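You operate a simulated robot arm through the tools that you are given. There is no shell and no other tool.

You run a simulated robot arm. Do the job below in one go: nothing can be reset, and whatever is moved stays where it is left.

TASK
Open the right sink cupboard door, take the green dropper bottle from the counter right of the sink and leave it on the right sink cupboard, then shut the door. Open the stone drawer, put the cobble on the open counter at the end of the slat wall away in the inside of the stone drawer, then shut the drawer. Press the orange button two times. Take the 6 clay block from the counter under the bin rack and put it on the foam mat beside the dryer. Take the rinse bottle from the foam mat beside the dryer and leave it on top of the grey clay weight there. Shut the oak drawer. Stack the iron ingot marked "L39" from the middle shelf of the cart on top of the iron ingot marked "B63". Do these in any order. Set down upright: dropper bottle, rinse bottle.

Only the result counts: the job must be done as asked and must still hold three seconds after the hand-in. Knocking over, shifting, dropping, spilling or breaking anything else fails it.

THE ROBOT
A 6-joint arm with a two-finger gripper on a trunk, on a base that moves. Base frame: it is fixed to the floor where the robot stands at the start and does not move with it; the origin is under the middle of the robot, x ahead of it, y to its left, z up. Lengths are in cm, angles in rad, forces in N, time in s.
It reaches about 71.8 cm from its shoulder. Its first joint turns from -1.204 to 3.002 rad. Places, roughly: clay block [775, -425, 100]; clay weight (6x6x7 cm) [800, -550, 90]; cobble (7x9x5 cm) [760, -320, 90]; dropper bottle [675, -25, 100]; foam mat beside the dryer [790, -540, 90]; inside of the stone drawer [700, -100, 20]; iron ingot [250, -825, 50]; oak drawer [550, -760, 50]; orange button [760, -360, 100]; right sink cupboard [700, -40, 10]; right sink cupboard door [670, -40, 40]; rinse bottle [775, -550, 100]; stone drawer [710, -100, 20]. Payload 3 kg.
Tool frame: one jaw stands still; the origin (TCP) lies on its face and is the grasp point; the fingertips stand 3 cm ahead of it; z points along the fingers, y is the line along which they close. The gripper opens to 9.6 cm; its body begins 5.3 cm behind the TCP.
Orientation is that of the tool frame in the base frame, as [roll, pitch, yaw] about the fixed x, y, z axes, in that order (R = Rz(yaw) Ry(pitch) Rx(roll)). With the fingers straight down and closing along the base's y, the tool's x points along the base's -x, its y along +y and its z along -z.

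THE INTERFACE
- The arm moves only by the tool move_arm. Its argument "moves" is a list that holds one entry, the list of rows, each a list of 7 numbers: the shift along the tool's x, y, z in cm, then the turn, a rotation vector about the tool's x, y, z in rad, then the closure, from 0 (fully open) to 1 (shut). In form: [[[tx, ty, tz, ax, ay, az, hand], ...]]. A call has 1 to 20 rows; each row shifts and turns the commanded pose from where the row before left it, along the tool's axes as they then stand. Each row takes 0.2 s and may step no farther than 5 cm and 0.15 rad from the row before; otherwise, or with a gripper value out of range, the whole call is refused. A pose out of reach is approached as far as the arm can. The call stops where the force on the tool passes 40 N (or 10 N more than at its start, if that is more) or the arm is blocked; 0.2 s more then pass. The fingers move at their own pace (about 15.3 cm/s each) and stop on an object; they squeeze with about 41 N. The grip force told is the motor's: it shows also when the fingers shut on nothing. Time passes only in rows, and 0.2 s behind the last, so rows that do not move let the fingers close. The reply holds the time, the measured pose of the TCP, the force on the tool along the base axes, the opening and the grip force, in the units named above and with some noise, with the torque about the TCP (base axes, N m) and any sound that the robot's microphone picked up.
- Cameras (640 x 400 px; columns grow to the right, rows downward): "scene" is now at [12.67, -1.23, 151.17]; the picture's right is [-0.15, -0.99, -0.00], its down [-0.74, 0.11, -0.66] and it looks along [0.65, -0.10, -0.75] (base axes); focal length 214 px, centre (320, 200). "wrist" rides on the gripper at [7.3, 2.2, -8.3] in the tool frame; the picture's right is [-0.29, 0.96, 0.00], its down [-0.66, -0.20, -0.72] and it looks along [-0.69, -0.21, 0.69] (tool axes); focal length 247 px, centre (320, 200).
- capture(camera): a new picture of that camera. No time passes.
- raise_lower(by): slides the trunk up (or, below 0, down) by that many cm; the arm and the scene camera ride with it, the base frame stays. It gives what a move gives, with no picture.
- roll_base(legs): drives the robot by 1 to 6 legs, each [ahead, left, turn to the left] in cm, cm and rad, along the robot's own axes; the way and the turn of a leg run together, so that a leg with both is an arc; at most 150 cm and 3.142 rad a leg. The arm and the cameras ride along, it lands a little off, and it stops where it bumps. It gives what a move gives.
- aim_head(pan, tilt): turns the head with the scene camera to pan (to the left, within 1.501 rad either way) and tilt (down, from -0.506 to 1.204), counted from straight ahead of the robot. It gives what a move gives.
- probe_pixels(camera, pixels): for up to 12 pixels [column, row] of the newest picture of that camera ("zoom" is the newest enlarged one), the place [x, y, z] in the base frame of the surface seen there, good to about 0.2 cm. No time passes.
- close_up(camera, box): a new picture of the part [left, top, right, bottom] of that camera's present view, enlarged. No time passes.
- sign_off(): hands the job in; it is judged then, once.

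Open the gripper and draw the arm clear of the work before you hand the job in, unless the task says otherwise.

The tools are called after "Emit:" as a command line: name --argument value ..., lists and objects as JSON in quotes. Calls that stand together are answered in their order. move_arm: Moves the arm, as the interface text tells. Its arguments: {"type":"object","properties":{"moves":{"type":"array","items":{"type":"array","items":{"type":"array","items":{"type":"number"}}}}},"required":["moves"]} The other tools are called the same way: raise_lower (by) moves the trunk up or down; roll_base (legs) drives the base; aim_head (pan, tilt) turns the head that bears the scene camera; capture (camera) takes a picture; probe_pixels (camera, pixels) gives the place of the surface under pixels of a picture; close_up (camera, box) takes an enlarged picture of a part of a camera's view; sign_off () hands the job in.

At the start:

```text
time: 0.0
eef_pos: [31.29, -0.21, 66.98]
tool_rot: [-3.142, 0.0, 3.142]
ft_force: [-0.4, 0.5, 0.2]
ft_torque: [0.01, -0.04, 0.02]
width: 9.61
grasp_force: 0.0
trunk travel left (down, up): [-88.0, 6.0]
robot x, y, heading: [-0.11, 0.11, -0.001]
head pan, tilt (commanded): [-0.15, 0.85]
```

scene: 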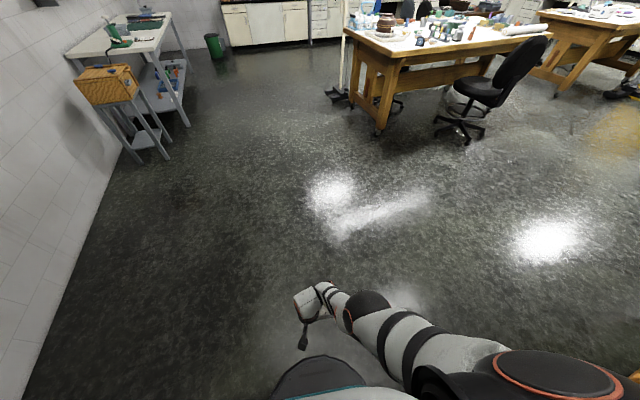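
wrist: 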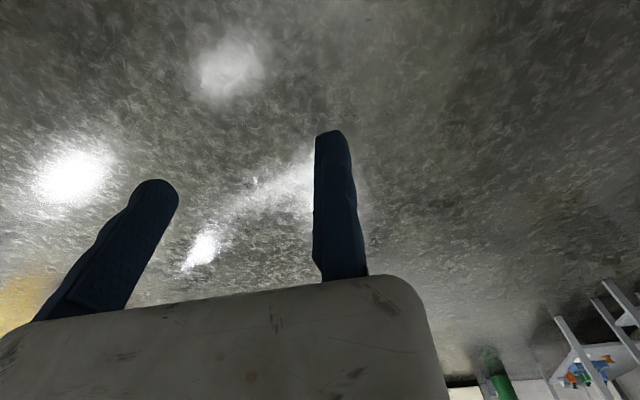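

The start picture shows a large workshop with the counters far ahead (top of image around row 20). I look around with the head first to map the route.

Emit:
aim_head --pan 0 --tilt 0.3

Emit:
capture --camera "scene"

```text
time: 1.0
eef_pos: [31.34, -0.16, 67.06]
tool_rot: [-3.141, 0.0, -3.141]
ft_force: [-0.2, 0.1, 0.2]
ft_torque: [0.02, -0.01, -0.03]
width: 9.6
grasp_force: 0.1
trunk travel left (down, up): [-88.0, 6.0]
robot x, y, heading: [-0.16, 0.13, -0.001]
head pan, tilt (commanded): [0.0, 0.3]
```

```text
taken
```

scene: 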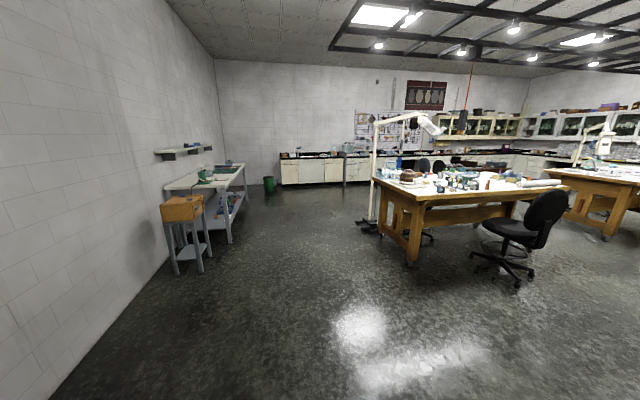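

The view shows the back wall counter at columns 280-370, row 155-185, and worktables on the right. I look right and probe several places for a map.

Emit:
probe_pixels --camera "scene" --pixels '[[285, 170], [315, 175], [355, 170], [410, 260], [375, 225], [430, 230], [505, 280], [540, 200], [600, 225], [365, 222], [320, 153], [430, 210]]'

Emit:
aim_head --pan -0.9 --tilt 0.3

Emit:
capture --camera "scene"

```text
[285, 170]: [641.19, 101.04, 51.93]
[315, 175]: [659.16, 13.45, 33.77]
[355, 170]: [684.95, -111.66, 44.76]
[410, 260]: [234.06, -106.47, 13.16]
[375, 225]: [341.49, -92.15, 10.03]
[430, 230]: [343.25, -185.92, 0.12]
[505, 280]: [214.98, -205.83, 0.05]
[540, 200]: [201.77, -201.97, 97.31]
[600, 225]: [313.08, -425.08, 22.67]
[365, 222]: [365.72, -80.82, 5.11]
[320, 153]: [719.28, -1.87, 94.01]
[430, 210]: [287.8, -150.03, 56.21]
```

```text
time: 2.2
eef_pos: [31.37, -0.21, 67.11]
tool_rot: [-3.141, 0.001, -3.141]
ft_force: [-0.1, 0.7, 1.3]
ft_torque: [-0.01, 0.01, 0.0]
width: 9.61
grasp_force: 0.0
trunk travel left (down, up): [-88.0, 6.0]
robot x, y, heading: [0.22, -0.08, -0.003]
head pan, tilt (commanded): [-0.901, 0.3]
```

```text
taken
```

scene: 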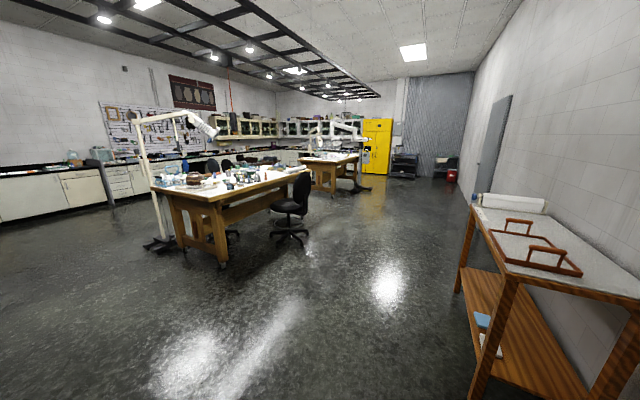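

The first table's corner is at (234,-106) and the lamp foot at (365,-81), so a straight lane at y≈0..10 is free. I drive ahead toward the sink counter.

Emit:
roll_base --legs '[[150, 0, 0.03], [150, 0, 0], [150, 0, 0]]'

Emit:
aim_head --pan 0 --tilt 0.3

Emit:
capture --camera "scene"

```text
time: 23.6
eef_pos: [479.58, 26.92, 66.97]
tool_rot: [-3.141, 0.001, -3.064]
ft_force: [-0.4, 0.1, -0.9]
ft_torque: [0.0, 0.0, 0.01]
width: 9.6
grasp_force: 0.0
trunk travel left (down, up): [-88.0, 6.0]
robot x, y, heading: [448.55, 24.53, 0.072]
head pan, tilt (commanded): [-0.901, 0.3]
```

```text
time: 24.8
eef_pos: [479.55, 26.81, 67.02]
tool_rot: [3.141, 0.001, -3.065]
ft_force: [0.1, 0.5, 0.4]
ft_torque: [0.02, 0.02, -0.01]
width: 9.6
grasp_force: 0.0
trunk travel left (down, up): [-88.0, 6.0]
robot x, y, heading: [448.43, 24.75, 0.076]
head pan, tilt (commanded): [0.0, 0.3]
```

```text
taken
```

scene: 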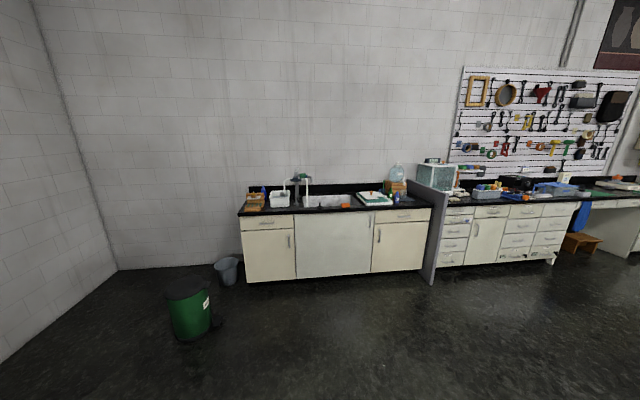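

The sink cabinet is at columns 240-432, right sink door at about (400,250). I zoom in on it and the drawer unit to the right.

Emit:
close_up --camera "scene" --box '[340, 150, 500, 290]'

Emit:
probe_pixels --camera "scene" --pixels '[[375, 265], [425, 262], [380, 235], [398, 200], [390, 197], [455, 260], [455, 228], [485, 240], [520, 240], [550, 240], [432, 250], [300, 250]]'

```text
2.86 times, centred on (420, 220) of scene
```

zoom: 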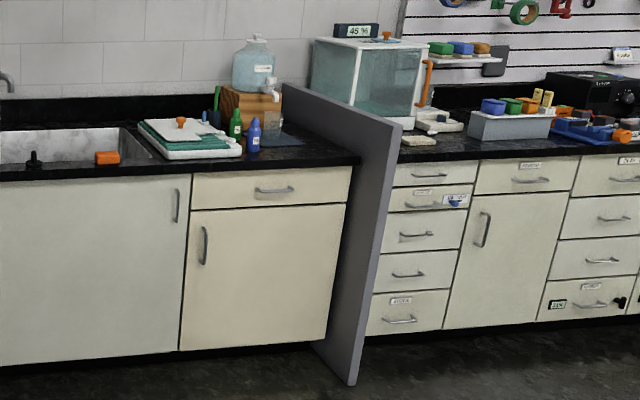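

```text
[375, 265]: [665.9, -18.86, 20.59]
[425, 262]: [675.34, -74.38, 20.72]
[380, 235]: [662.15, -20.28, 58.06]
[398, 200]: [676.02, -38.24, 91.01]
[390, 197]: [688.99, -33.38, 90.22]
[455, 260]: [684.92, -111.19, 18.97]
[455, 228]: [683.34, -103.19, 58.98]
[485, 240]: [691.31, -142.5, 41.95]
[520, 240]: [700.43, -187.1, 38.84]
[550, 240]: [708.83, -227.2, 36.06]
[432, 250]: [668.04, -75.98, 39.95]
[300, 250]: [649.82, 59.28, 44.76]
```

The door spans roughly (662,-17) to (676,-77) with handle at its left side, near (662,-20,58). Before approaching, I look down at the arm to find where the shoulder is.

Emit:
aim_head --pan -0.6 --tilt 1.2

Emit:
capture --camera "scene"

Emit:
probe_pixels --camera "scene" --pixels '[[320, 200], [320, 300], [400, 300], [320, 390], [250, 300], [400, 390], [300, 150], [200, 200], [480, 300], [450, 350]]'

```text
time: 26.0
eef_pos: [479.64, 26.84, 66.92]
tool_rot: [-3.14, 0.001, -3.065]
ft_force: [-0.3, 0.3, -0.6]
ft_torque: [0.0, 0.05, 0.01]
width: 9.6
grasp_force: 0.0
trunk travel left (down, up): [-88.0, 6.0]
robot x, y, heading: [448.69, 24.54, 0.076]
head pan, tilt (commanded): [-0.6, 1.201]
```

```text
taken
```

scene: 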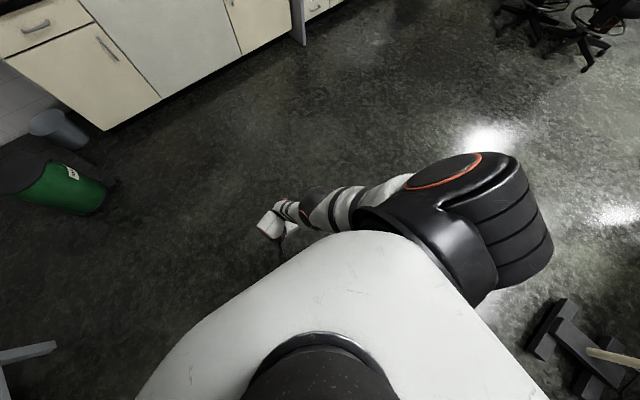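

```text
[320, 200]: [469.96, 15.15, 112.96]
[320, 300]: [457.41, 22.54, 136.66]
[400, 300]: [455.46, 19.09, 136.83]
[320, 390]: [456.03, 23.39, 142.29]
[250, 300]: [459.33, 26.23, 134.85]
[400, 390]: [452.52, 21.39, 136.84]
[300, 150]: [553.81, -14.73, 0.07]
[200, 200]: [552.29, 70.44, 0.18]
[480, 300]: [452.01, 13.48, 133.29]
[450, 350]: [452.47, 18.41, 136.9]
```

The arm's shoulder is the black joint around (440,230)-(520,220). I probe it to locate it.

Emit:
probe_pixels --camera "scene" --pixels '[[445, 175], [510, 180], [520, 250], [440, 240], [470, 280], [370, 205], [330, 210], [270, 222], [390, 225], [495, 230]]'

```text
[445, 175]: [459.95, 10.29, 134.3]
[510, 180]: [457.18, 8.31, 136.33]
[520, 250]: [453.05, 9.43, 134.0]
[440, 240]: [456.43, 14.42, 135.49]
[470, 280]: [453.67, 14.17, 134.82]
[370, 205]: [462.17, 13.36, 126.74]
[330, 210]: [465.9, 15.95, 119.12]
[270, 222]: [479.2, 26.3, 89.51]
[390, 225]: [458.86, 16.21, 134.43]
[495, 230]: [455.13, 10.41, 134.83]
```

The shoulder sits about 6 cm ahead and 12 cm right of the robot's middle, near z≈130 with the trunk high. I drive to a spot in front of the sink, left of the door swing.

Emit:
roll_base --legs '[[133, -46, 0.118]]'

Emit:
aim_head --pan -0.3 --tilt 0.7

Emit:
capture --camera "scene"

```text
time: 33.0
eef_pos: [616.43, 1.15, 66.95]
tool_rot: [-3.142, 0.001, -2.962]
ft_force: [-0.6, 0.0, -0.5]
ft_torque: [-0.02, -0.03, -0.01]
width: 9.61
grasp_force: 0.1
trunk travel left (down, up): [-88.0, 6.0]
robot x, y, heading: [585.87, -4.07, 0.18]
head pan, tilt (commanded): [-0.6, 1.201]
```

```text
time: 34.0
eef_pos: [616.38, 1.11, 66.97]
tool_rot: [3.141, 0.0, -2.963]
ft_force: [-0.1, -0.6, -0.7]
ft_torque: [0.03, -0.03, -0.02]
width: 9.61
grasp_force: 0.0
trunk travel left (down, up): [-88.0, 6.0]
robot x, y, heading: [585.69, -4.14, 0.182]
head pan, tilt (commanded): [-0.3, 0.7]
```

```text
taken
```

scene: 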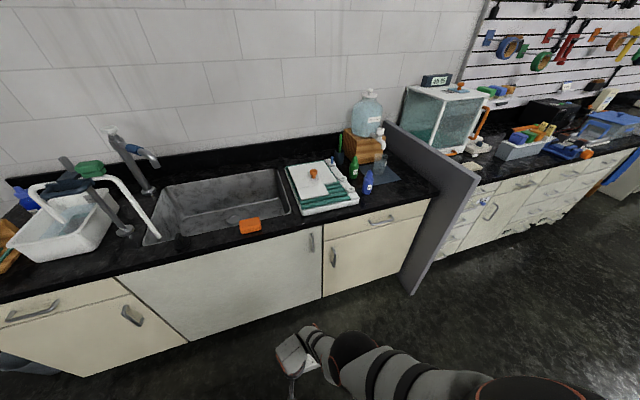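

The green dropper bottle is near (354,168) and the blue one near (367,182). The right door's handle is near (334,257). I zoom to identify details and probe.

Emit:
close_up --camera "scene" --box '[290, 90, 450, 190]'

Emit:
probe_pixels --camera "scene" --pixels '[[334, 248], [334, 266], [333, 257], [326, 290], [405, 260], [325, 245], [425, 210], [354, 165], [354, 175], [367, 182], [367, 192], [312, 240]]'

Emit:
close_up --camera "scene" --box '[300, 220, 440, 310]'

```text
4.00 times, centred on (370, 140) of scene
```

zoom: 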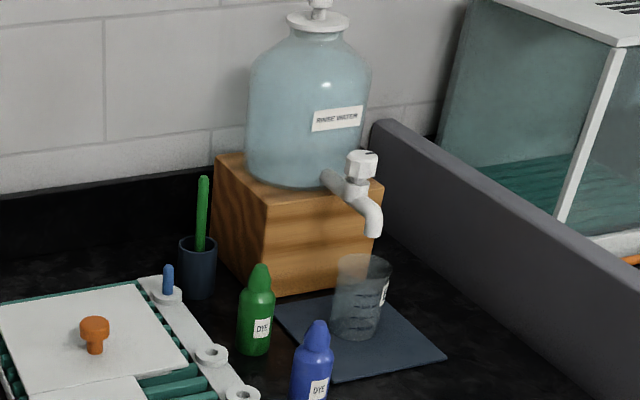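

```text
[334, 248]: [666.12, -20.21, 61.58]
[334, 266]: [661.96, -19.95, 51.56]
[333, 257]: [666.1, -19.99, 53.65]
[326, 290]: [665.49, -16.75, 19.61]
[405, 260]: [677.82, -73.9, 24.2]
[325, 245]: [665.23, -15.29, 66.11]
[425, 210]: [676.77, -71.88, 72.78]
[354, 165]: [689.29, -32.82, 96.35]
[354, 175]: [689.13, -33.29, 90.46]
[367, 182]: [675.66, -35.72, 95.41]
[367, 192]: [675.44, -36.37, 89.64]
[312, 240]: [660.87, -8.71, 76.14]
```

```text
4.44 times, centred on (370, 265) of scene
```

zoom: 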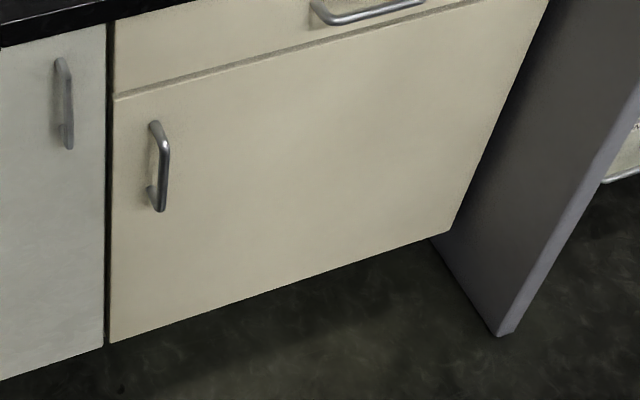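

The door plane direction is (0.20,-0.98), so the counter faces heading ≈0.2. I probe the handle bar in this zoom.

Emit:
probe_pixels --camera "zoom" --pixels '[[164, 145], [164, 160], [164, 175], [163, 190], [161, 205], [158, 128], [180, 165], [500, 325], [443, 235], [113, 340]]'

```text
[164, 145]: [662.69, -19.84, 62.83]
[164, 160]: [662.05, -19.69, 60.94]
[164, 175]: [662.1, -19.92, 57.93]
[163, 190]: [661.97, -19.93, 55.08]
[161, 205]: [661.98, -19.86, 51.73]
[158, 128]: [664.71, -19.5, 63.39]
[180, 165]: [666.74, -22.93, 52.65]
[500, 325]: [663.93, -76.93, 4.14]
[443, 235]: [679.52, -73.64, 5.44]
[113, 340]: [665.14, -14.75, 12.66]
```

The handle bar is at (662,-19.8), z 51.5–62.5, standing about 4 cm off the door face. I roll 15 cm closer and lower the trunk so the arm can reach the handle horizontally.

Emit:
roll_base --legs '[[14, 0, 0.02]]'

Emit:
move_arm --moves '[[[0, 0, 0, 0, -0.15, 0, 0], [-2, 0, 0, 0, -0.15, 0, 0], [-3, 0, 0, 0, -0.15, 0, 0], [-3, 0, 0, 0, -0.15, 0, 0], [0, 0, 0, 0, -0.15, 0, 0]]]'

Emit:
capture --camera "scene"

```text
time: 35.3
eef_pos: [630.24, 4.32, 66.83]
tool_rot: [-3.141, 0.001, -2.943]
ft_force: [-0.5, 0.1, -0.7]
ft_torque: [-0.03, 0.02, 0.0]
width: 9.59
grasp_force: 0.1
trunk travel left (down, up): [-88.0, 6.0]
robot x, y, heading: [599.85, -1.84, 0.195]
head pan, tilt (commanded): [-0.3, 0.7]
```

```text
time: 36.6
eef_pos: [651.71, 3.64, 76.19]
tool_rot: [-3.023, 0.962, -2.882]
ft_force: [-0.5, 0.6, 0.5]
ft_torque: [-0.03, -0.01, 0.01]
width: 9.62
grasp_force: 0.1
out of reach, approached as far as the arm can: row 1
trunk travel left (down, up): [-88.0, 6.0]
robot x, y, heading: [599.19, -1.74, 0.198]
head pan, tilt (commanded): [-0.3, 0.7]
stopped in row 5: the arm was blocked; the commanded pose is now the measured one
```

```text
taken
```

scene: 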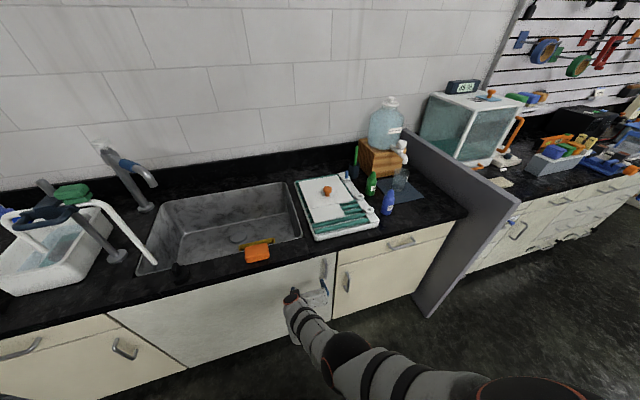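

The arm stretched to its reach limit (out of reach at row 1) and is near the sink panel. I check the wrist view before moving on.

Emit:
capture --camera "wrist"

Emit:
close_up --camera "scene" --box '[250, 240, 410, 340]'

```text
taken
```

wrist: 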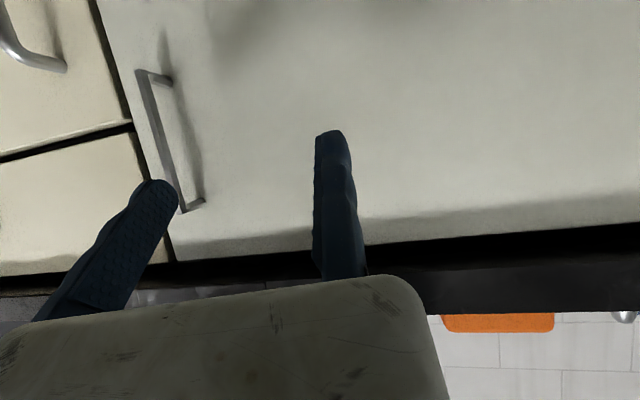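

```text
4.00 times, centred on (330, 290) of scene
```

zoom: 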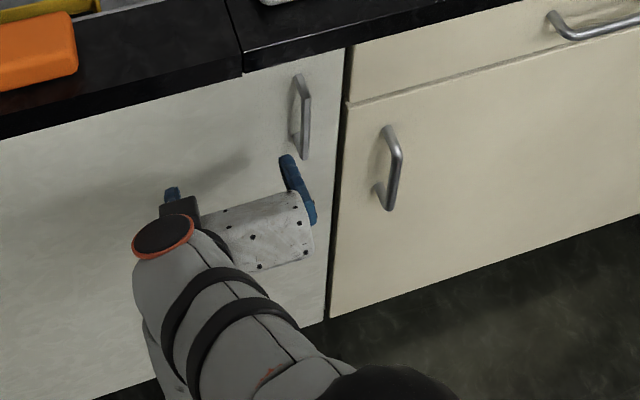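

The moving finger is just beside the middle panel's handle. I back the hand off and lower the trunk.

Emit:
move_arm --moves '[[[0, 0, -4, 0, 0, 0, 0], [0, 0, -4, 0, 0, 0, 0], [2, 0, -3, 0, 0, 0, 0], [3, 0, -3, 0, 0, 0, 0]]]'

Emit:
raise_lower --by -40

Emit:
capture --camera "scene"

```text
time: 37.6
eef_pos: [638.2, -0.42, 80.21]
tool_rot: [-2.923, 0.976, -2.77]
ft_force: [0.0, -1.0, 0.8]
ft_torque: [-0.01, 0.02, 0.02]
width: 9.59
grasp_force: 0.2
trunk travel left (down, up): [-88.0, 6.0]
robot x, y, heading: [599.46, -1.55, 0.198]
head pan, tilt (commanded): [-0.3, 0.7]
```

```text
time: 41.4
eef_pos: [637.53, -0.51, 39.26]
tool_rot: [-2.925, 0.953, -2.773]
ft_force: [0.9, -0.2, 0.6]
ft_torque: [0.0, 0.01, 0.01]
width: 9.58
grasp_force: 0.1
trunk travel left (down, up): [-48.0, 46.0]
robot x, y, heading: [599.59, -1.46, 0.2]
head pan, tilt (commanded): [-0.3, 0.7]
```

```text
taken
```

scene: 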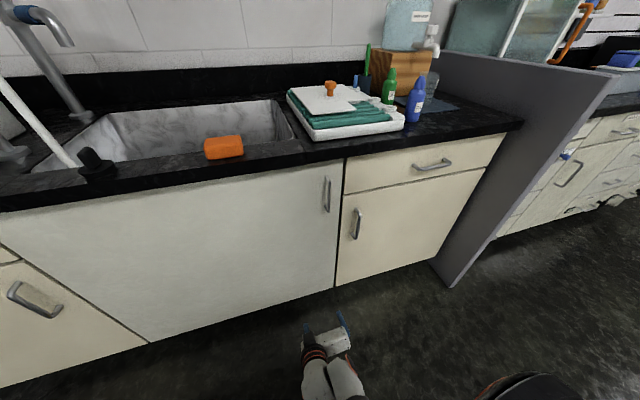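

The trunk is down (shoulder ≈ z 88). I level the hand with fingers toward the door (x down, y left) and move to a pre-grasp 9 cm before the handle bar.

Emit:
move_arm --moves '[[[0, 0, 0, -0.0095, -0.1213, 0.0236, 0], [0, 0, 0, -0.0095, -0.1213, 0.0236, 0], [0, 0, 0, -0.0095, -0.1213, 0.0236, 0], [0, 0, 0, -0.0095, -0.1213, 0.0236, 0], [0, 0, 0, -0.0095, -0.1213, 0.0236, 0], [-2.53, -3.24, 1.66, 0, 0, 0, 0], [-2.53, -3.24, 1.66, 0, 0, 0, 0], [-2.53, -3.24, 1.66, 0, 0, 0, 0], [-2.53, -3.24, 1.66, 0, 0, 0, 0], [-2.53, -3.24, 1.66, 0, 0, 0, 0], [-2.53, -3.24, 1.66, 0, 0, 0, 0], [-2.53, -3.24, 1.66, 0, 0, 0, 0]]]'

Emit:
capture --camera "wrist"

Emit:
capture --camera "scene"

```text
time: 42.1
eef_pos: [638.58, -3.47, 39.52]
tool_rot: [-2.758, 1.098, -2.583]
ft_force: [-0.1, 0.5, 0.3]
ft_torque: [0.0, -0.01, 0.02]
width: 9.57
grasp_force: 0.0
out of reach, approached as far as the arm can: row 2, 3
trunk travel left (down, up): [-48.0, 46.0]
robot x, y, heading: [599.81, -1.73, 0.196]
head pan, tilt (commanded): [-0.3, 0.7]
stopped in row 3: the arm was blocked; the commanded pose is now the measured one
```

```text
taken
```

wrist: 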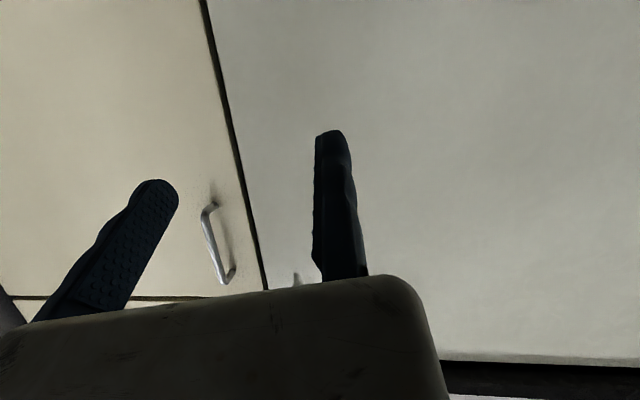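

```text
taken
```

scene: 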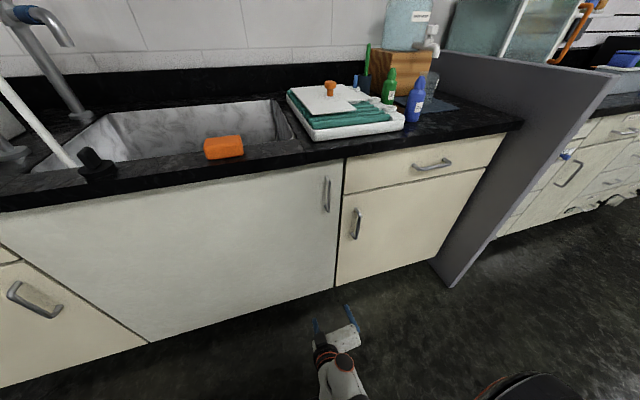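

Levelling fully at this low spot was out of reach, so I first raise the hand toward the handle height and then finish the rotation.

Emit:
move_arm --moves '[[[-2.71, -3.38, 0.165, 0, 0, 0, 0], [-2.71, -3.38, 0.165, 0, 0, 0, 0], [-2.71, -3.38, 0.165, 0, 0, 0, 0], [-2.71, -3.38, 0.165, 0, 0, 0, 0], [-2.71, -3.38, 0.165, 0, 0, 0, 0], [-2.71, -3.38, 0.165, 0, 0, 0, 0]]]'

Emit:
move_arm --moves '[[[0, 0, 0, -0.0064, -0.1102, 0.0428, 0], [0, 0, 0, -0.0064, -0.1102, 0.0428, 0], [0, 0, 0, -0.0064, -0.1102, 0.0428, 0], [0, 0, 0, -0.0064, -0.1102, 0.0428, 0]]]'

Emit:
capture --camera "wrist"

Emit:
capture --camera "scene"

```text
time: 43.5
eef_pos: [643.77, -20.63, 54.38]
tool_rot: [-2.769, 1.102, -2.591]
ft_force: [0.8, -0.4, -1.1]
ft_torque: [-0.02, -0.01, 0.02]
width: 9.62
grasp_force: 0.1
out of reach, approached as far as the arm can: row 3, 4, 5, 6
trunk travel left (down, up): [-48.0, 46.0]
robot x, y, heading: [599.67, -1.72, 0.195]
head pan, tilt (commanded): [-0.3, 0.7]
```

```text
time: 44.5
eef_pos: [644.27, -21.46, 54.47]
tool_rot: [-2.758, 1.481, -2.576]
ft_force: [-0.2, -0.8, 0.1]
ft_torque: [0.03, 0.03, -0.02]
width: 9.61
grasp_force: 0.1
out of reach, approached as far as the arm can: row 4
trunk travel left (down, up): [-48.0, 46.0]
robot x, y, heading: [599.24, -1.78, 0.199]
head pan, tilt (commanded): [-0.3, 0.7]
```

```text
taken
```

wrist: 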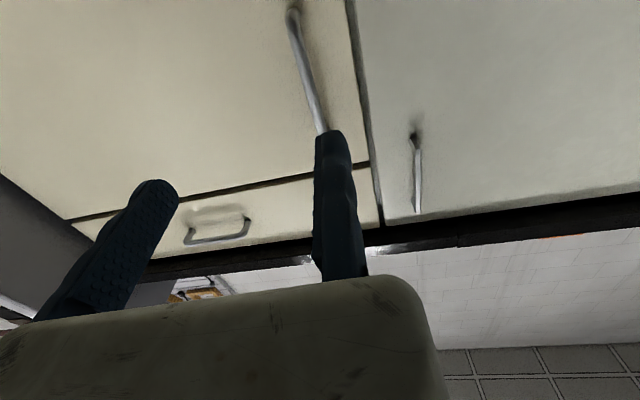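

```text
taken
```

scene: 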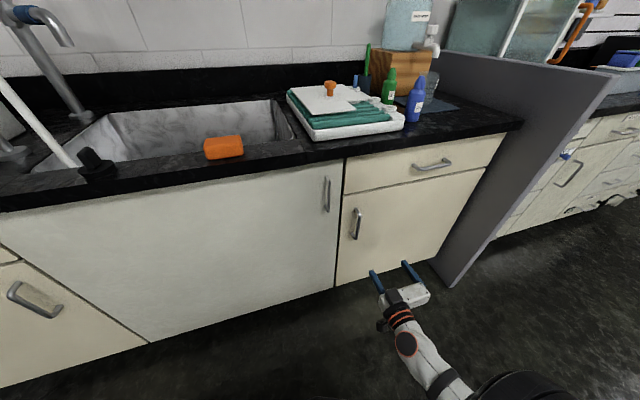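

The hand is nearly level with heading matching the door (z axis ≈ (0.98,0.18,-0.08)) and the bar lies about 2 cm right of the fixed jaw, 18 cm ahead. I advance most of the way.

Emit:
move_arm --moves '[[[-0.85, -0.14, 4.2, 0, 0, 0, 0], [-0.85, -0.14, 4.2, 0, 0, 0, 0], [-0.85, -0.14, 4.2, 0, -0.04, 0, 0]]]'

Emit:
capture --camera "wrist"

Emit:
close_up --camera "scene" --box '[310, 180, 470, 300]'

```text
time: 45.3
eef_pos: [656.85, -19.3, 56.08]
tool_rot: [-2.461, 1.512, -2.28]
ft_force: [0.4, 0.3, 0.3]
ft_torque: [0.03, 0.0, -0.01]
width: 9.59
grasp_force: 0.2
trunk travel left (down, up): [-48.0, 46.0]
robot x, y, heading: [599.29, -1.39, 0.203]
head pan, tilt (commanded): [-0.3, 0.7]
```

```text
taken
```

wrist: 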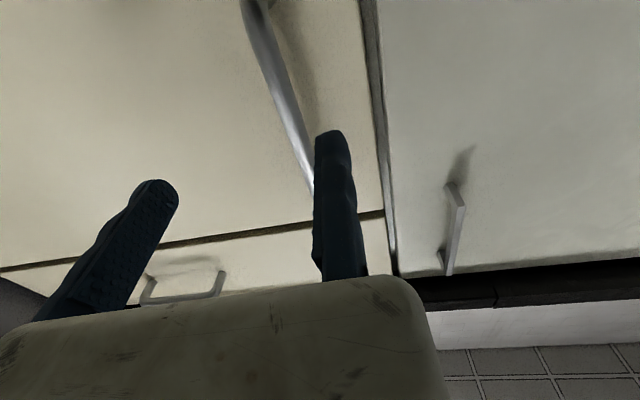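

```text
3.33 times, centred on (390, 240) of scene
```

zoom: 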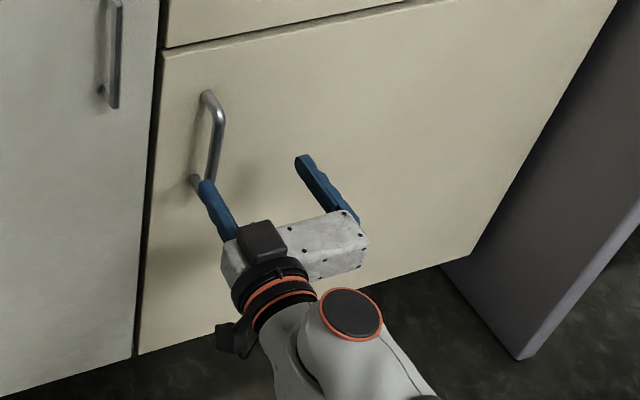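

The bar lies about 1.6 cm inside the fixed jaw, 5.4 cm ahead. I advance 4.5 cm and close on the bar.

Emit:
move_arm --moves '[[[-0.3, 0, 2.2, 0, 0, 0, 0], [-0.3, 0, 2.3, 0, 0, 0, 0], [0, 0, 0, 0, 0, 0, 1], [0, 0, 0, 0, 0, 0, 1], [0, 0, 0, 0, 0, 0, 1]]]'

Emit:
close_up --camera "scene" --box '[310, 180, 470, 300]'

```text
time: 46.4
eef_pos: [661.17, -19.53, 56.65]
tool_rot: [-2.394, 1.513, -2.229]
ft_force: [3.4, -8.4, 4.5]
ft_torque: [0.65, 1.3, -0.08]
width: 1.36
grasp_force: 45.0
trunk travel left (down, up): [-48.0, 46.0]
robot x, y, heading: [599.71, -1.33, 0.194]
head pan, tilt (commanded): [-0.3, 0.7]
stopped in row 5: the force on the tool passed its limit at 43 N (the readings are from after the stop); the commanded pose is now the measured one
```

```text
3.33 times, centred on (390, 240) of scene
```

zoom: 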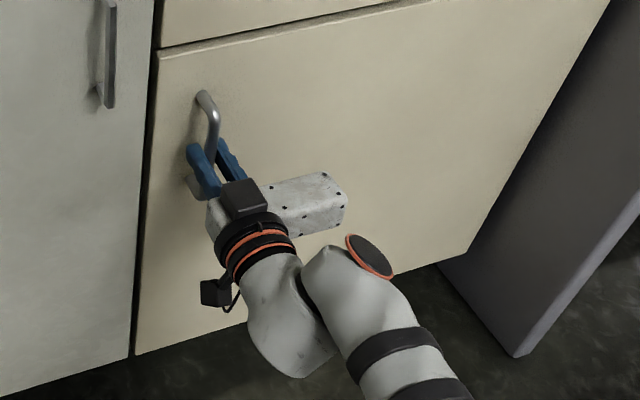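

The grip on the handle bar is firm (width 1.36). I pull the door open along its arc, turning the hand with the door.

Emit:
move_arm --moves '[[[0, -0.2, -1.4, -0.025, 0, 0, 1], [0, -0.33, -2.63, -0.045, 0, 0, 1], [0, -0.33, -2.63, -0.045, 0, 0, 1], [0, -0.33, -2.63, -0.045, 0, 0, 1], [0, -0.33, -2.63, -0.045, 0, 0, 1], [0, -0.33, -2.63, -0.045, 0, 0, 1]]]'

Emit:
capture --camera "scene"

```text
time: 47.4
eef_pos: [653.48, -22.27, 57.06]
tool_rot: [-2.706, 1.496, -2.422]
ft_force: [6.8, -16.5, -14.6]
ft_torque: [0.71, 0.86, -0.34]
width: 1.34
grasp_force: 44.8
out of reach, approached as far as the arm can: row 3, 4
trunk travel left (down, up): [-48.0, 46.0]
robot x, y, heading: [599.12, -1.66, 0.195]
head pan, tilt (commanded): [-0.3, 0.7]
stopped in row 4: the force on the tool passed its limit at 50 N (the readings are from after the stop); the commanded pose is now the measured one
```

```text
taken
```

scene: 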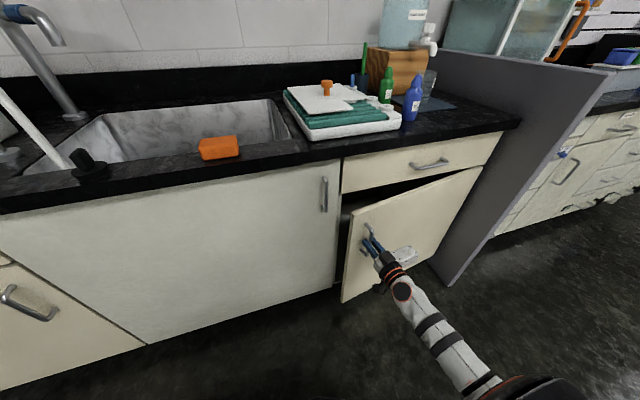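

The door has come open about 0.14 rad, and the arm itself can't fold further. I use the base to keep pulling: back and slightly right, following the handle's arc.

Emit:
roll_base --legs '[[-6, -1.5, 0], [-6, -2.6, 0]]'

Emit:
capture --camera "scene"

```text
time: 48.5
eef_pos: [647.94, -25.15, 57.18]
tool_rot: [-2.663, 1.495, -2.384]
ft_force: [4.2, -7.5, -5.8]
ft_torque: [0.88, 0.4, -0.3]
width: 1.31
grasp_force: 45.4
trunk travel left (down, up): [-48.0, 46.0]
robot x, y, heading: [594.07, -4.31, 0.189]
head pan, tilt (commanded): [-0.3, 0.7]
stopped in leg 1: the force on the tool passed its limit at 41 N (the readings are from after the stop); the commanded pose is now the measured one
```

```text
taken
```

scene: 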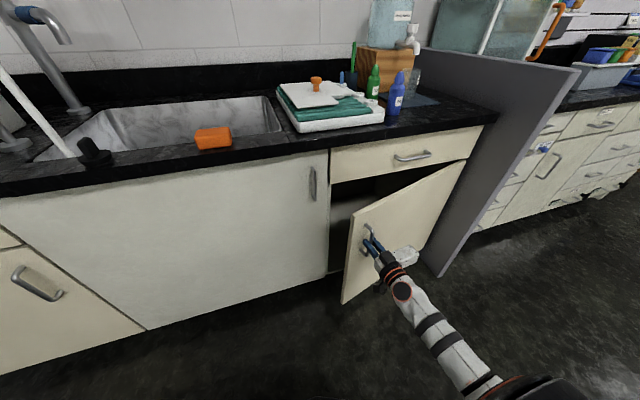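

The door continues to open (gap visible at columns 330-360). I keep rolling back in small legs.

Emit:
roll_base --legs '[[-5, -1.6, 0.02]]'

Emit:
roll_base --legs '[[-5, -1.8, 0.02]]'

Emit:
capture --camera "scene"

```text
time: 49.3
eef_pos: [646.03, -26.39, 57.24]
tool_rot: [-2.6, 1.492, -2.323]
ft_force: [3.6, -4.8, -5.7]
ft_torque: [1.13, -0.07, -0.26]
width: 1.32
grasp_force: 44.9
trunk travel left (down, up): [-48.0, 46.0]
robot x, y, heading: [591.63, -5.24, 0.196]
head pan, tilt (commanded): [-0.3, 0.7]
stopped in leg 1: the force on the tool passed its limit at 45 N (the readings are from after the stop); the commanded pose is now the measured one
```

```text
time: 50.2
eef_pos: [643.63, -27.89, 57.2]
tool_rot: [-2.527, 1.492, -2.251]
ft_force: [4.3, -6.4, -6.0]
ft_torque: [1.11, -0.08, -0.26]
width: 1.34
grasp_force: 45.0
trunk travel left (down, up): [-48.0, 46.0]
robot x, y, heading: [588.83, -7.43, 0.199]
head pan, tilt (commanded): [-0.3, 0.7]
stopped in leg 1: the force on the tool passed its limit at 47 N (the readings are from after the stop); the commanded pose is now the measured one
```

```text
taken
```

scene: 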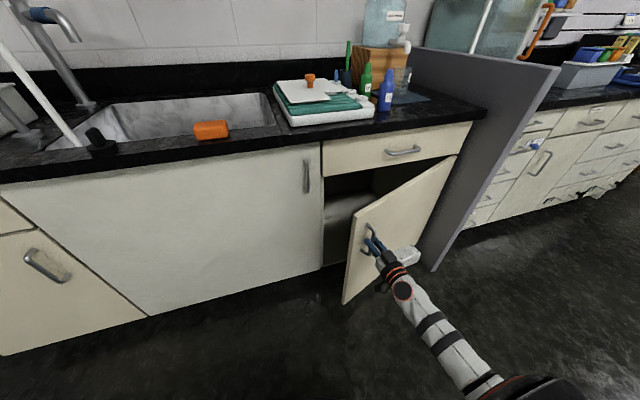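

The door is about 0.33 rad open. I continue pulling with the base along the arc direction.

Emit:
roll_base --legs '[[-5, -2.3, 0.04]]'

Emit:
roll_base --legs '[[-5, -2.6, 0.04]]'

Emit:
roll_base --legs '[[-5, -3, 0.04]]'

Emit:
capture --camera "scene"

```text
time: 51.1
eef_pos: [642.35, -28.96, 57.19]
tool_rot: [-2.463, 1.491, -2.182]
ft_force: [4.3, -6.5, -8.3]
ft_torque: [1.15, -0.03, -0.25]
width: 1.33
grasp_force: 44.9
trunk travel left (down, up): [-48.0, 46.0]
robot x, y, heading: [587.65, -8.87, 0.217]
head pan, tilt (commanded): [-0.3, 0.7]
stopped in leg 1: the force on the tool passed its limit at 48 N (the readings are from after the stop); the commanded pose is now the measured one
```

```text
time: 52.0
eef_pos: [640.73, -30.05, 57.3]
tool_rot: [-2.403, 1.489, -2.114]
ft_force: [4.8, -6.2, -7.2]
ft_torque: [1.12, -0.02, -0.31]
width: 1.37
grasp_force: 45.3
trunk travel left (down, up): [-48.0, 46.0]
robot x, y, heading: [585.9, -10.77, 0.236]
head pan, tilt (commanded): [-0.3, 0.7]
stopped in leg 1: the force on the tool passed its limit at 47 N (the readings are from after the stop); the commanded pose is now the measured one
```

```text
time: 52.9
eef_pos: [639.0, -31.64, 57.35]
tool_rot: [-2.354, 1.488, -2.049]
ft_force: [5.3, -6.3, -6.3]
ft_torque: [1.1, 0.02, -0.28]
width: 1.4
grasp_force: 45.3
trunk travel left (down, up): [-48.0, 46.0]
robot x, y, heading: [583.36, -13.17, 0.257]
head pan, tilt (commanded): [-0.3, 0.7]
stopped in leg 1: the force on the tool passed its limit at 44 N (the readings are from after the stop); the commanded pose is now the measured one
```

```text
taken
```

scene: 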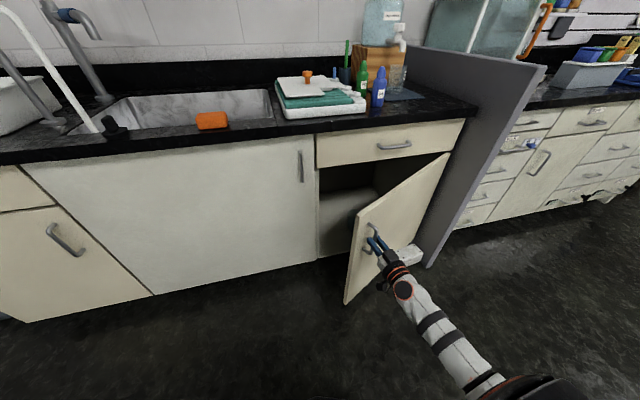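

The door is open about 25–30°. I probe the door's free edge before releasing the handle.

Emit:
probe_pixels --camera "scene" --pixels '[[360, 215], [349, 295], [445, 160], [405, 230], [330, 205], [345, 240], [330, 255], [345, 180]]'

Emit:
move_arm --moves '[[[0, 0, 0, 0, 0, 0, 0.3], [0, 0, 0, 0, 0, 0, 0.0], [0, 0, -2, 0, 0, 0, 0], [0, 0, -4, 0, 0, 0, 0], [0, 0, -4, 0, 0, 0, 0]]]'

Emit:
capture --camera "scene"

```text
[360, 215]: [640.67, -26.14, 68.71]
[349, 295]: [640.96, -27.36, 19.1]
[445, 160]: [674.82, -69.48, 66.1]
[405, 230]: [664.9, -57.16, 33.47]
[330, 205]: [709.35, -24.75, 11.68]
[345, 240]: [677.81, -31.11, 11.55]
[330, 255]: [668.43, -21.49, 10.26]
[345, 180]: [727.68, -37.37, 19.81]
```

```text
time: 54.1
eef_pos: [629.32, -34.52, 58.1]
tool_rot: [-2.278, 1.484, -1.968]
ft_force: [-0.1, 0.7, -0.4]
ft_torque: [0.01, -0.02, -0.01]
width: 9.59
grasp_force: 0.2
trunk travel left (down, up): [-48.0, 46.0]
robot x, y, heading: [583.42, -12.92, 0.255]
head pan, tilt (commanded): [-0.3, 0.7]
```

```text
taken
```

scene: 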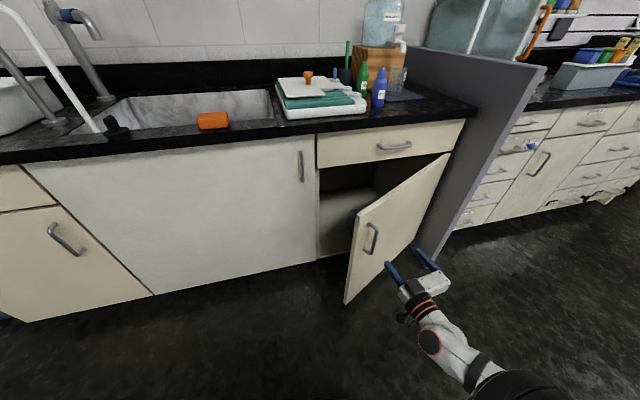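

The door stands at φ≈0.47 rad with its free edge at (640.8,-26.5). I close the hand, move it left past the free edge and then forward into the gap.

Emit:
move_arm --moves '[[[0, 4.71, 0.51, 0.025, 0, 0, 1], [0, 4.71, 0.51, 0.025, 0, 0, 1], [0, 4.71, 0.3, 0.025, 0, 0, 1], [0, 4.71, 0.2, 0.025, 0, 0, 1], [0, 0, 4.4, 0, 0, 0, 1], [0, 0, 4.4, 0, 0, 0, 1], [0, 0, 4.4, 0, 0, 0, 1], [0, 0, 4.4, 0, 0, 0, 1]]]'

Emit:
capture --camera "scene"

Emit:
capture --camera "wrist"

```text
time: 55.9
eef_pos: [643.43, -12.14, 55.69]
tool_rot: [-2.196, 1.485, -1.99]
ft_force: [1.4, -1.2, 0.4]
ft_torque: [-0.01, 0.0, 0.02]
width: 0.01
grasp_force: 33.1
trunk travel left (down, up): [-48.0, 46.0]
robot x, y, heading: [583.17, -13.51, 0.255]
head pan, tilt (commanded): [-0.3, 0.7]
```

```text
taken
```

scene: 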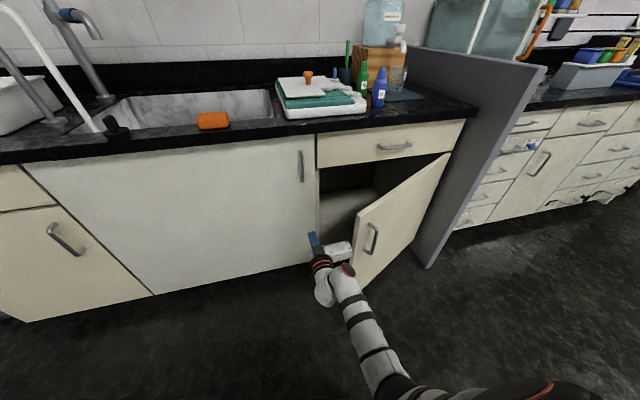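

```text
taken
```

wrist: 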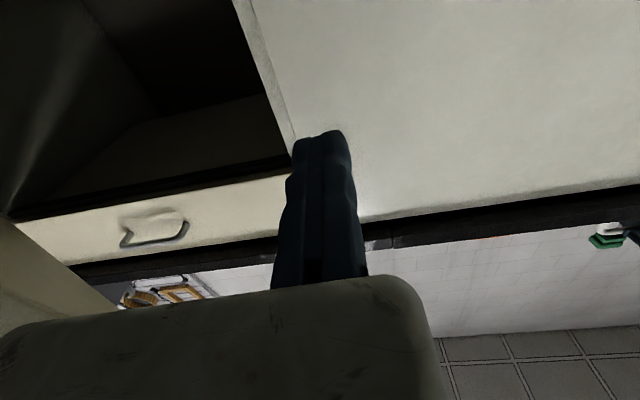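

The hand's body is just left of the door's free edge. I push in 8 cm more, then sweep right and outward to swing the door.

Emit:
move_arm --moves '[[[0, 0, 4, 0, 0, 0, 1], [0, 0, 4, 0, 0, 0, 1], [0, -3.5, -2.0, 0, 0, 0, 1], [0, -3.5, -2.4, 0, 0, 0, 1], [0, -3.5, -2.7, 0, 0, 0, 1], [0, -3.5, -2.7, 0, 0, 0, 1], [0, -3.5, -2.7, 0, 0, 0, 1], [0, -3.5, -2.7, 0, 0, 0, 1]]]'

Emit:
capture --camera "scene"

```text
time: 56.7
eef_pos: [646.21, -13.4, 55.55]
tool_rot: [-2.28, 1.493, -2.065]
ft_force: [0.8, 0.0, -0.1]
ft_torque: [0.0, -0.01, 0.01]
width: 0.0
grasp_force: 33.0
out of reach, approached as far as the arm can: row 2
trunk travel left (down, up): [-48.0, 46.0]
robot x, y, heading: [583.09, -12.98, 0.259]
head pan, tilt (commanded): [-0.3, 0.7]
stopped in row 3: the force on the tool passed its limit at 66 N (the readings are from after the stop); the commanded pose is now the measured one
```

```text
taken
```

scene: 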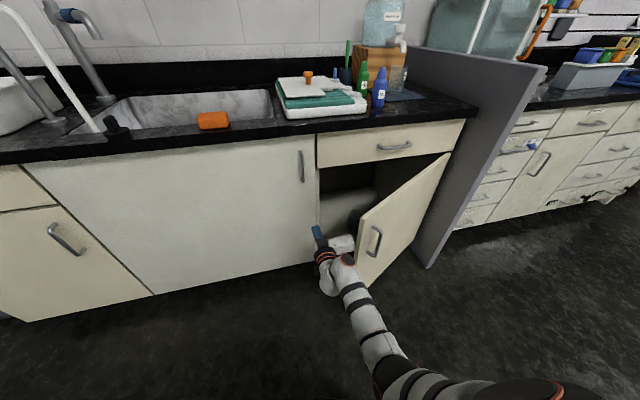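

The push hit the force limit on contact (66 N peak). I try slower steps to the right and outward.

Emit:
move_arm --moves '[[[0, -0.8, -0.4, 0, 0, 0, 1], [0, -1, -0.6, 0, 0, 0, 1], [0, -1.2, -0.8, 0, 0, 0, 1], [0, -1.5, -1.0, 0, 0, 0, 1], [0, -1.5, -1.1, 0, 0, 0, 1], [0, -1.5, -1.1, 0, 0, 0, 1], [0, -1.5, -1.2, 0, 0, 0, 1], [0, -1.5, -1.2, 0, 0, 0, 1], [0, -1.5, -1.2, 0, 0, 0, 1], [0, -1.5, -1.2, 0, 0, 0, 1]]]'

Emit:
capture --camera "scene"

```text
time: 57.3
eef_pos: [645.18, -15.03, 55.59]
tool_rot: [-2.442, 1.502, -2.222]
ft_force: [-0.9, 0.9, -0.2]
ft_torque: [0.04, 0.05, -0.27]
width: 0.0
grasp_force: 32.9
trunk travel left (down, up): [-48.0, 46.0]
robot x, y, heading: [583.68, -13.05, 0.256]
head pan, tilt (commanded): [-0.3, 0.7]
stopped in row 3: the force on the tool passed its limit at 48 N (the readings are from after the stop); the commanded pose is now the measured one
```

```text
taken
```

scene: 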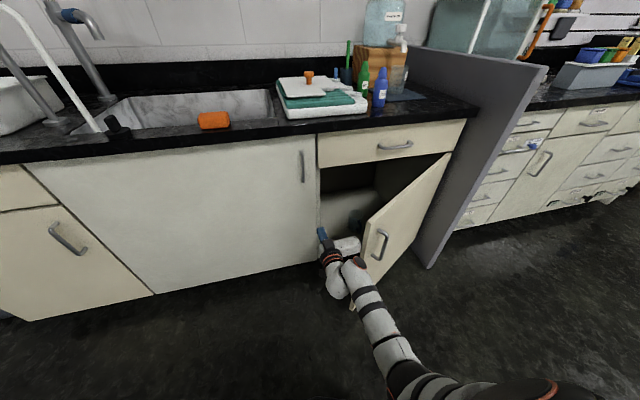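

Pushing on the free edge mostly compresses the door along itself. Better: bring the base a bit closer, yaw the hand to the right so it sits behind the door's inner face, then pull outward.

Emit:
move_arm --moves '[[[0, 3, 0, 0, 0, 0, 1]]]'

Emit:
roll_base --legs '[[10, 0, -0.03]]'

Emit:
move_arm --moves '[[[0, -2.9, 0, 0.14, 0, 0, 1], [0, -2.87, 0.4, 0.14, 0, 0, 1], [0, -2.79, 0.8, 0.14, 0, 0, 1], [0, -2.65, 1.18, 0.14, 0, 0, 1], [0, -2.46, 1.54, 0.14, 0, 0, 1]]]'

Emit:
capture --camera "scene"

```text
time: 57.7
eef_pos: [644.55, -12.1, 55.63]
tool_rot: [-2.428, 1.503, -2.213]
ft_force: [0.2, 0.7, 0.7]
ft_torque: [0.02, -0.04, 0.01]
width: 0.0
grasp_force: 33.1
trunk travel left (down, up): [-48.0, 46.0]
robot x, y, heading: [582.93, -12.99, 0.26]
head pan, tilt (commanded): [-0.3, 0.7]
```

```text
time: 58.9
eef_pos: [654.45, -11.48, 55.56]
tool_rot: [-2.438, 1.501, -2.251]
ft_force: [0.6, 0.3, -0.1]
ft_torque: [-0.01, -0.01, -0.02]
width: 0.01
grasp_force: 33.4
trunk travel left (down, up): [-48.0, 46.0]
robot x, y, heading: [593.09, -10.64, 0.228]
head pan, tilt (commanded): [-0.3, 0.7]
```

```text
time: 60.1
eef_pos: [657.09, -25.89, 56.36]
tool_rot: [-1.734, 1.501, -2.25]
ft_force: [1.3, -0.7, 0.4]
ft_torque: [0.01, 0.0, 0.03]
width: 0.03
grasp_force: 33.4
trunk travel left (down, up): [-48.0, 46.0]
robot x, y, heading: [593.08, -10.65, 0.233]
head pan, tilt (commanded): [-0.3, 0.7]
```

```text
taken
```

scene: 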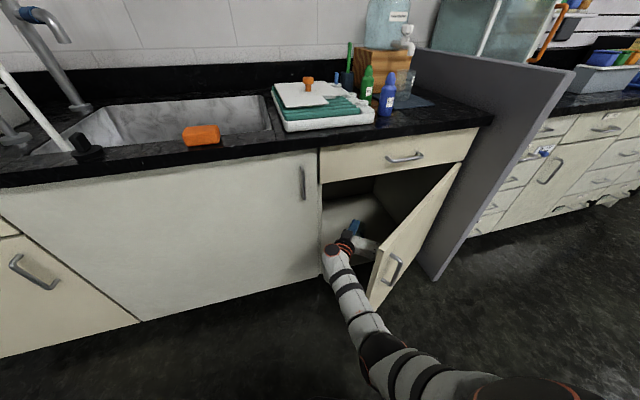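

The hand is now behind the door's inner face (hand at (345,240), door edge at (385,260)). I pull outward while rotating with the door.

Emit:
move_arm --moves '[[[0, -1, -0.2, 0, 0, 0, 1], [0, -1, -0.25, -0.02, 0, 0, 1], [0, -1, -0.25, -0.02, 0, 0, 1], [0, -1.2, -0.3, -0.025, 0, 0, 1], [0, -1.5, -0.4, -0.03, 0, 0, 1], [0, -1.5, -0.4, -0.03, 0, 0, 1], [0, -1.5, -0.4, -0.03, 0, 0, 1], [0, -1.5, -0.4, -0.03, 0, 0, 1], [0, -1.5, -0.4, -0.03, 0, 0, 1], [0, -1.5, -0.4, -0.03, 0, 0, 1], [0, -1.5, -0.4, -0.03, 0, 0, 1], [0, -1.5, -0.4, -0.03, 0, 0, 1]]]'

Emit:
capture --camera "scene"

```text
time: 62.7
eef_pos: [647.06, -39.3, 57.38]
tool_rot: [-2.044, 1.502, -2.249]
ft_force: [-0.8, -0.6, 0.6]
ft_torque: [0.01, 0.0, -0.03]
width: 0.0
grasp_force: 32.9
trunk travel left (down, up): [-48.0, 46.0]
robot x, y, heading: [592.75, -10.24, 0.23]
head pan, tilt (commanded): [-0.3, 0.7]
```

```text
taken
```

scene: 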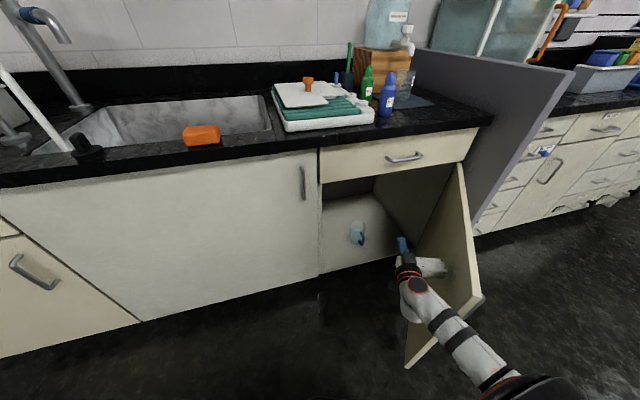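

The door swung wide (about 70–75°). I push a bit further, then look inside the cupboard, where an object is visible at (358,232).

Emit:
move_arm --moves '[[[0, -1.5, -0.4, -0.03, 0, 0, 1], [0, -1.5, -0.4, -0.03, 0, 0, 1], [0, -1.5, -0.4, -0.03, 0, 0, 1], [0, -1.5, -0.4, -0.03, 0, 0, 1], [0, -1.5, -0.4, -0.03, 0, 0, 1]]]'

Emit:
capture --camera "scene"

Emit:
close_up --camera "scene" --box '[310, 160, 490, 280]'

```text
time: 63.9
eef_pos: [644.18, -46.55, 57.95]
tool_rot: [-2.198, 1.499, -2.253]
ft_force: [0.0, -0.1, 0.4]
ft_torque: [0.01, 0.02, 0.02]
width: 0.0
grasp_force: 32.6
trunk travel left (down, up): [-48.0, 46.0]
robot x, y, heading: [593.12, -10.28, 0.231]
head pan, tilt (commanded): [-0.3, 0.7]
```

```text
taken
```

scene: 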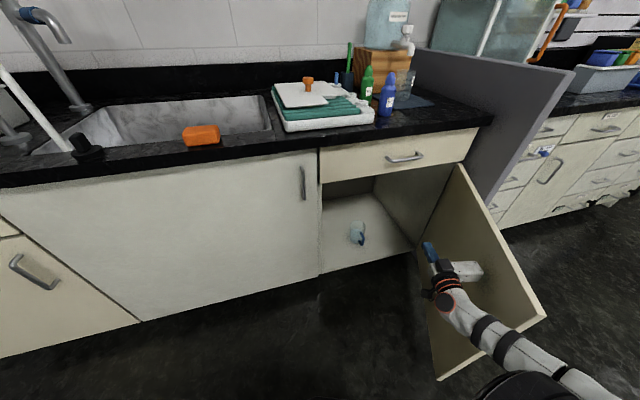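

```text
3.33 times, centred on (400, 220) of scene
```

zoom: 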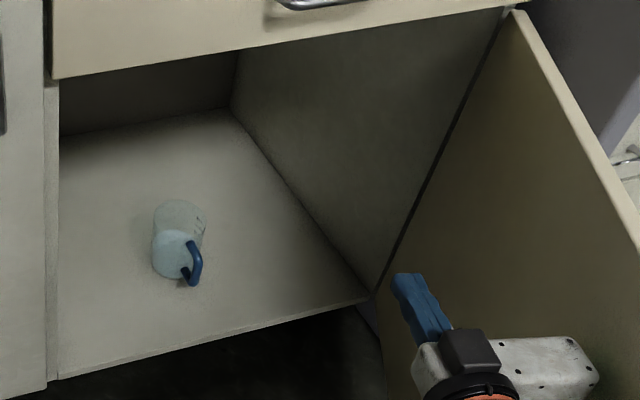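

The door is wide open. Inside there is a beaker with a blue handle; I probe it, the cupboard floor and the bottles.

Emit:
probe_pixels --camera "zoom" --pixels '[[180, 250], [195, 265], [185, 285], [70, 370], [360, 295], [230, 110], [70, 135], [250, 270], [120, 320], [560, 60], [620, 230]]'

Emit:
close_up --camera "scene" --box '[330, 30, 430, 120]'

```text
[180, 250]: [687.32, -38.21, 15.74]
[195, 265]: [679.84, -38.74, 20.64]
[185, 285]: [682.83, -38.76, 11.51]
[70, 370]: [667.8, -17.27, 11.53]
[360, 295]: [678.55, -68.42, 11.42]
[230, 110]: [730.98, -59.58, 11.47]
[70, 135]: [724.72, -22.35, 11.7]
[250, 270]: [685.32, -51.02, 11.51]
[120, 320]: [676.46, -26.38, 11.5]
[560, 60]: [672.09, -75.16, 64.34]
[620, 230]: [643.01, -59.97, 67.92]
```

```text
4.44 times, centred on (380, 75) of scene
```

zoom: 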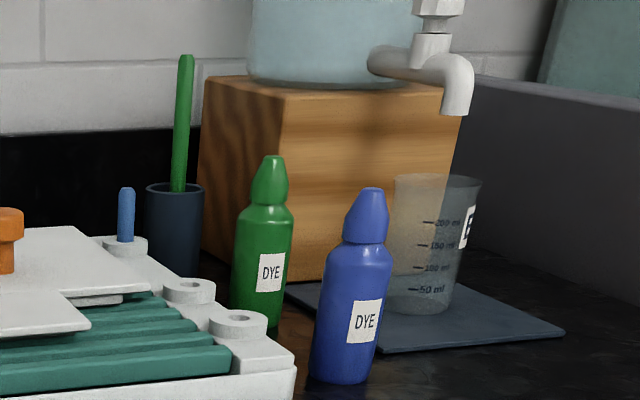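

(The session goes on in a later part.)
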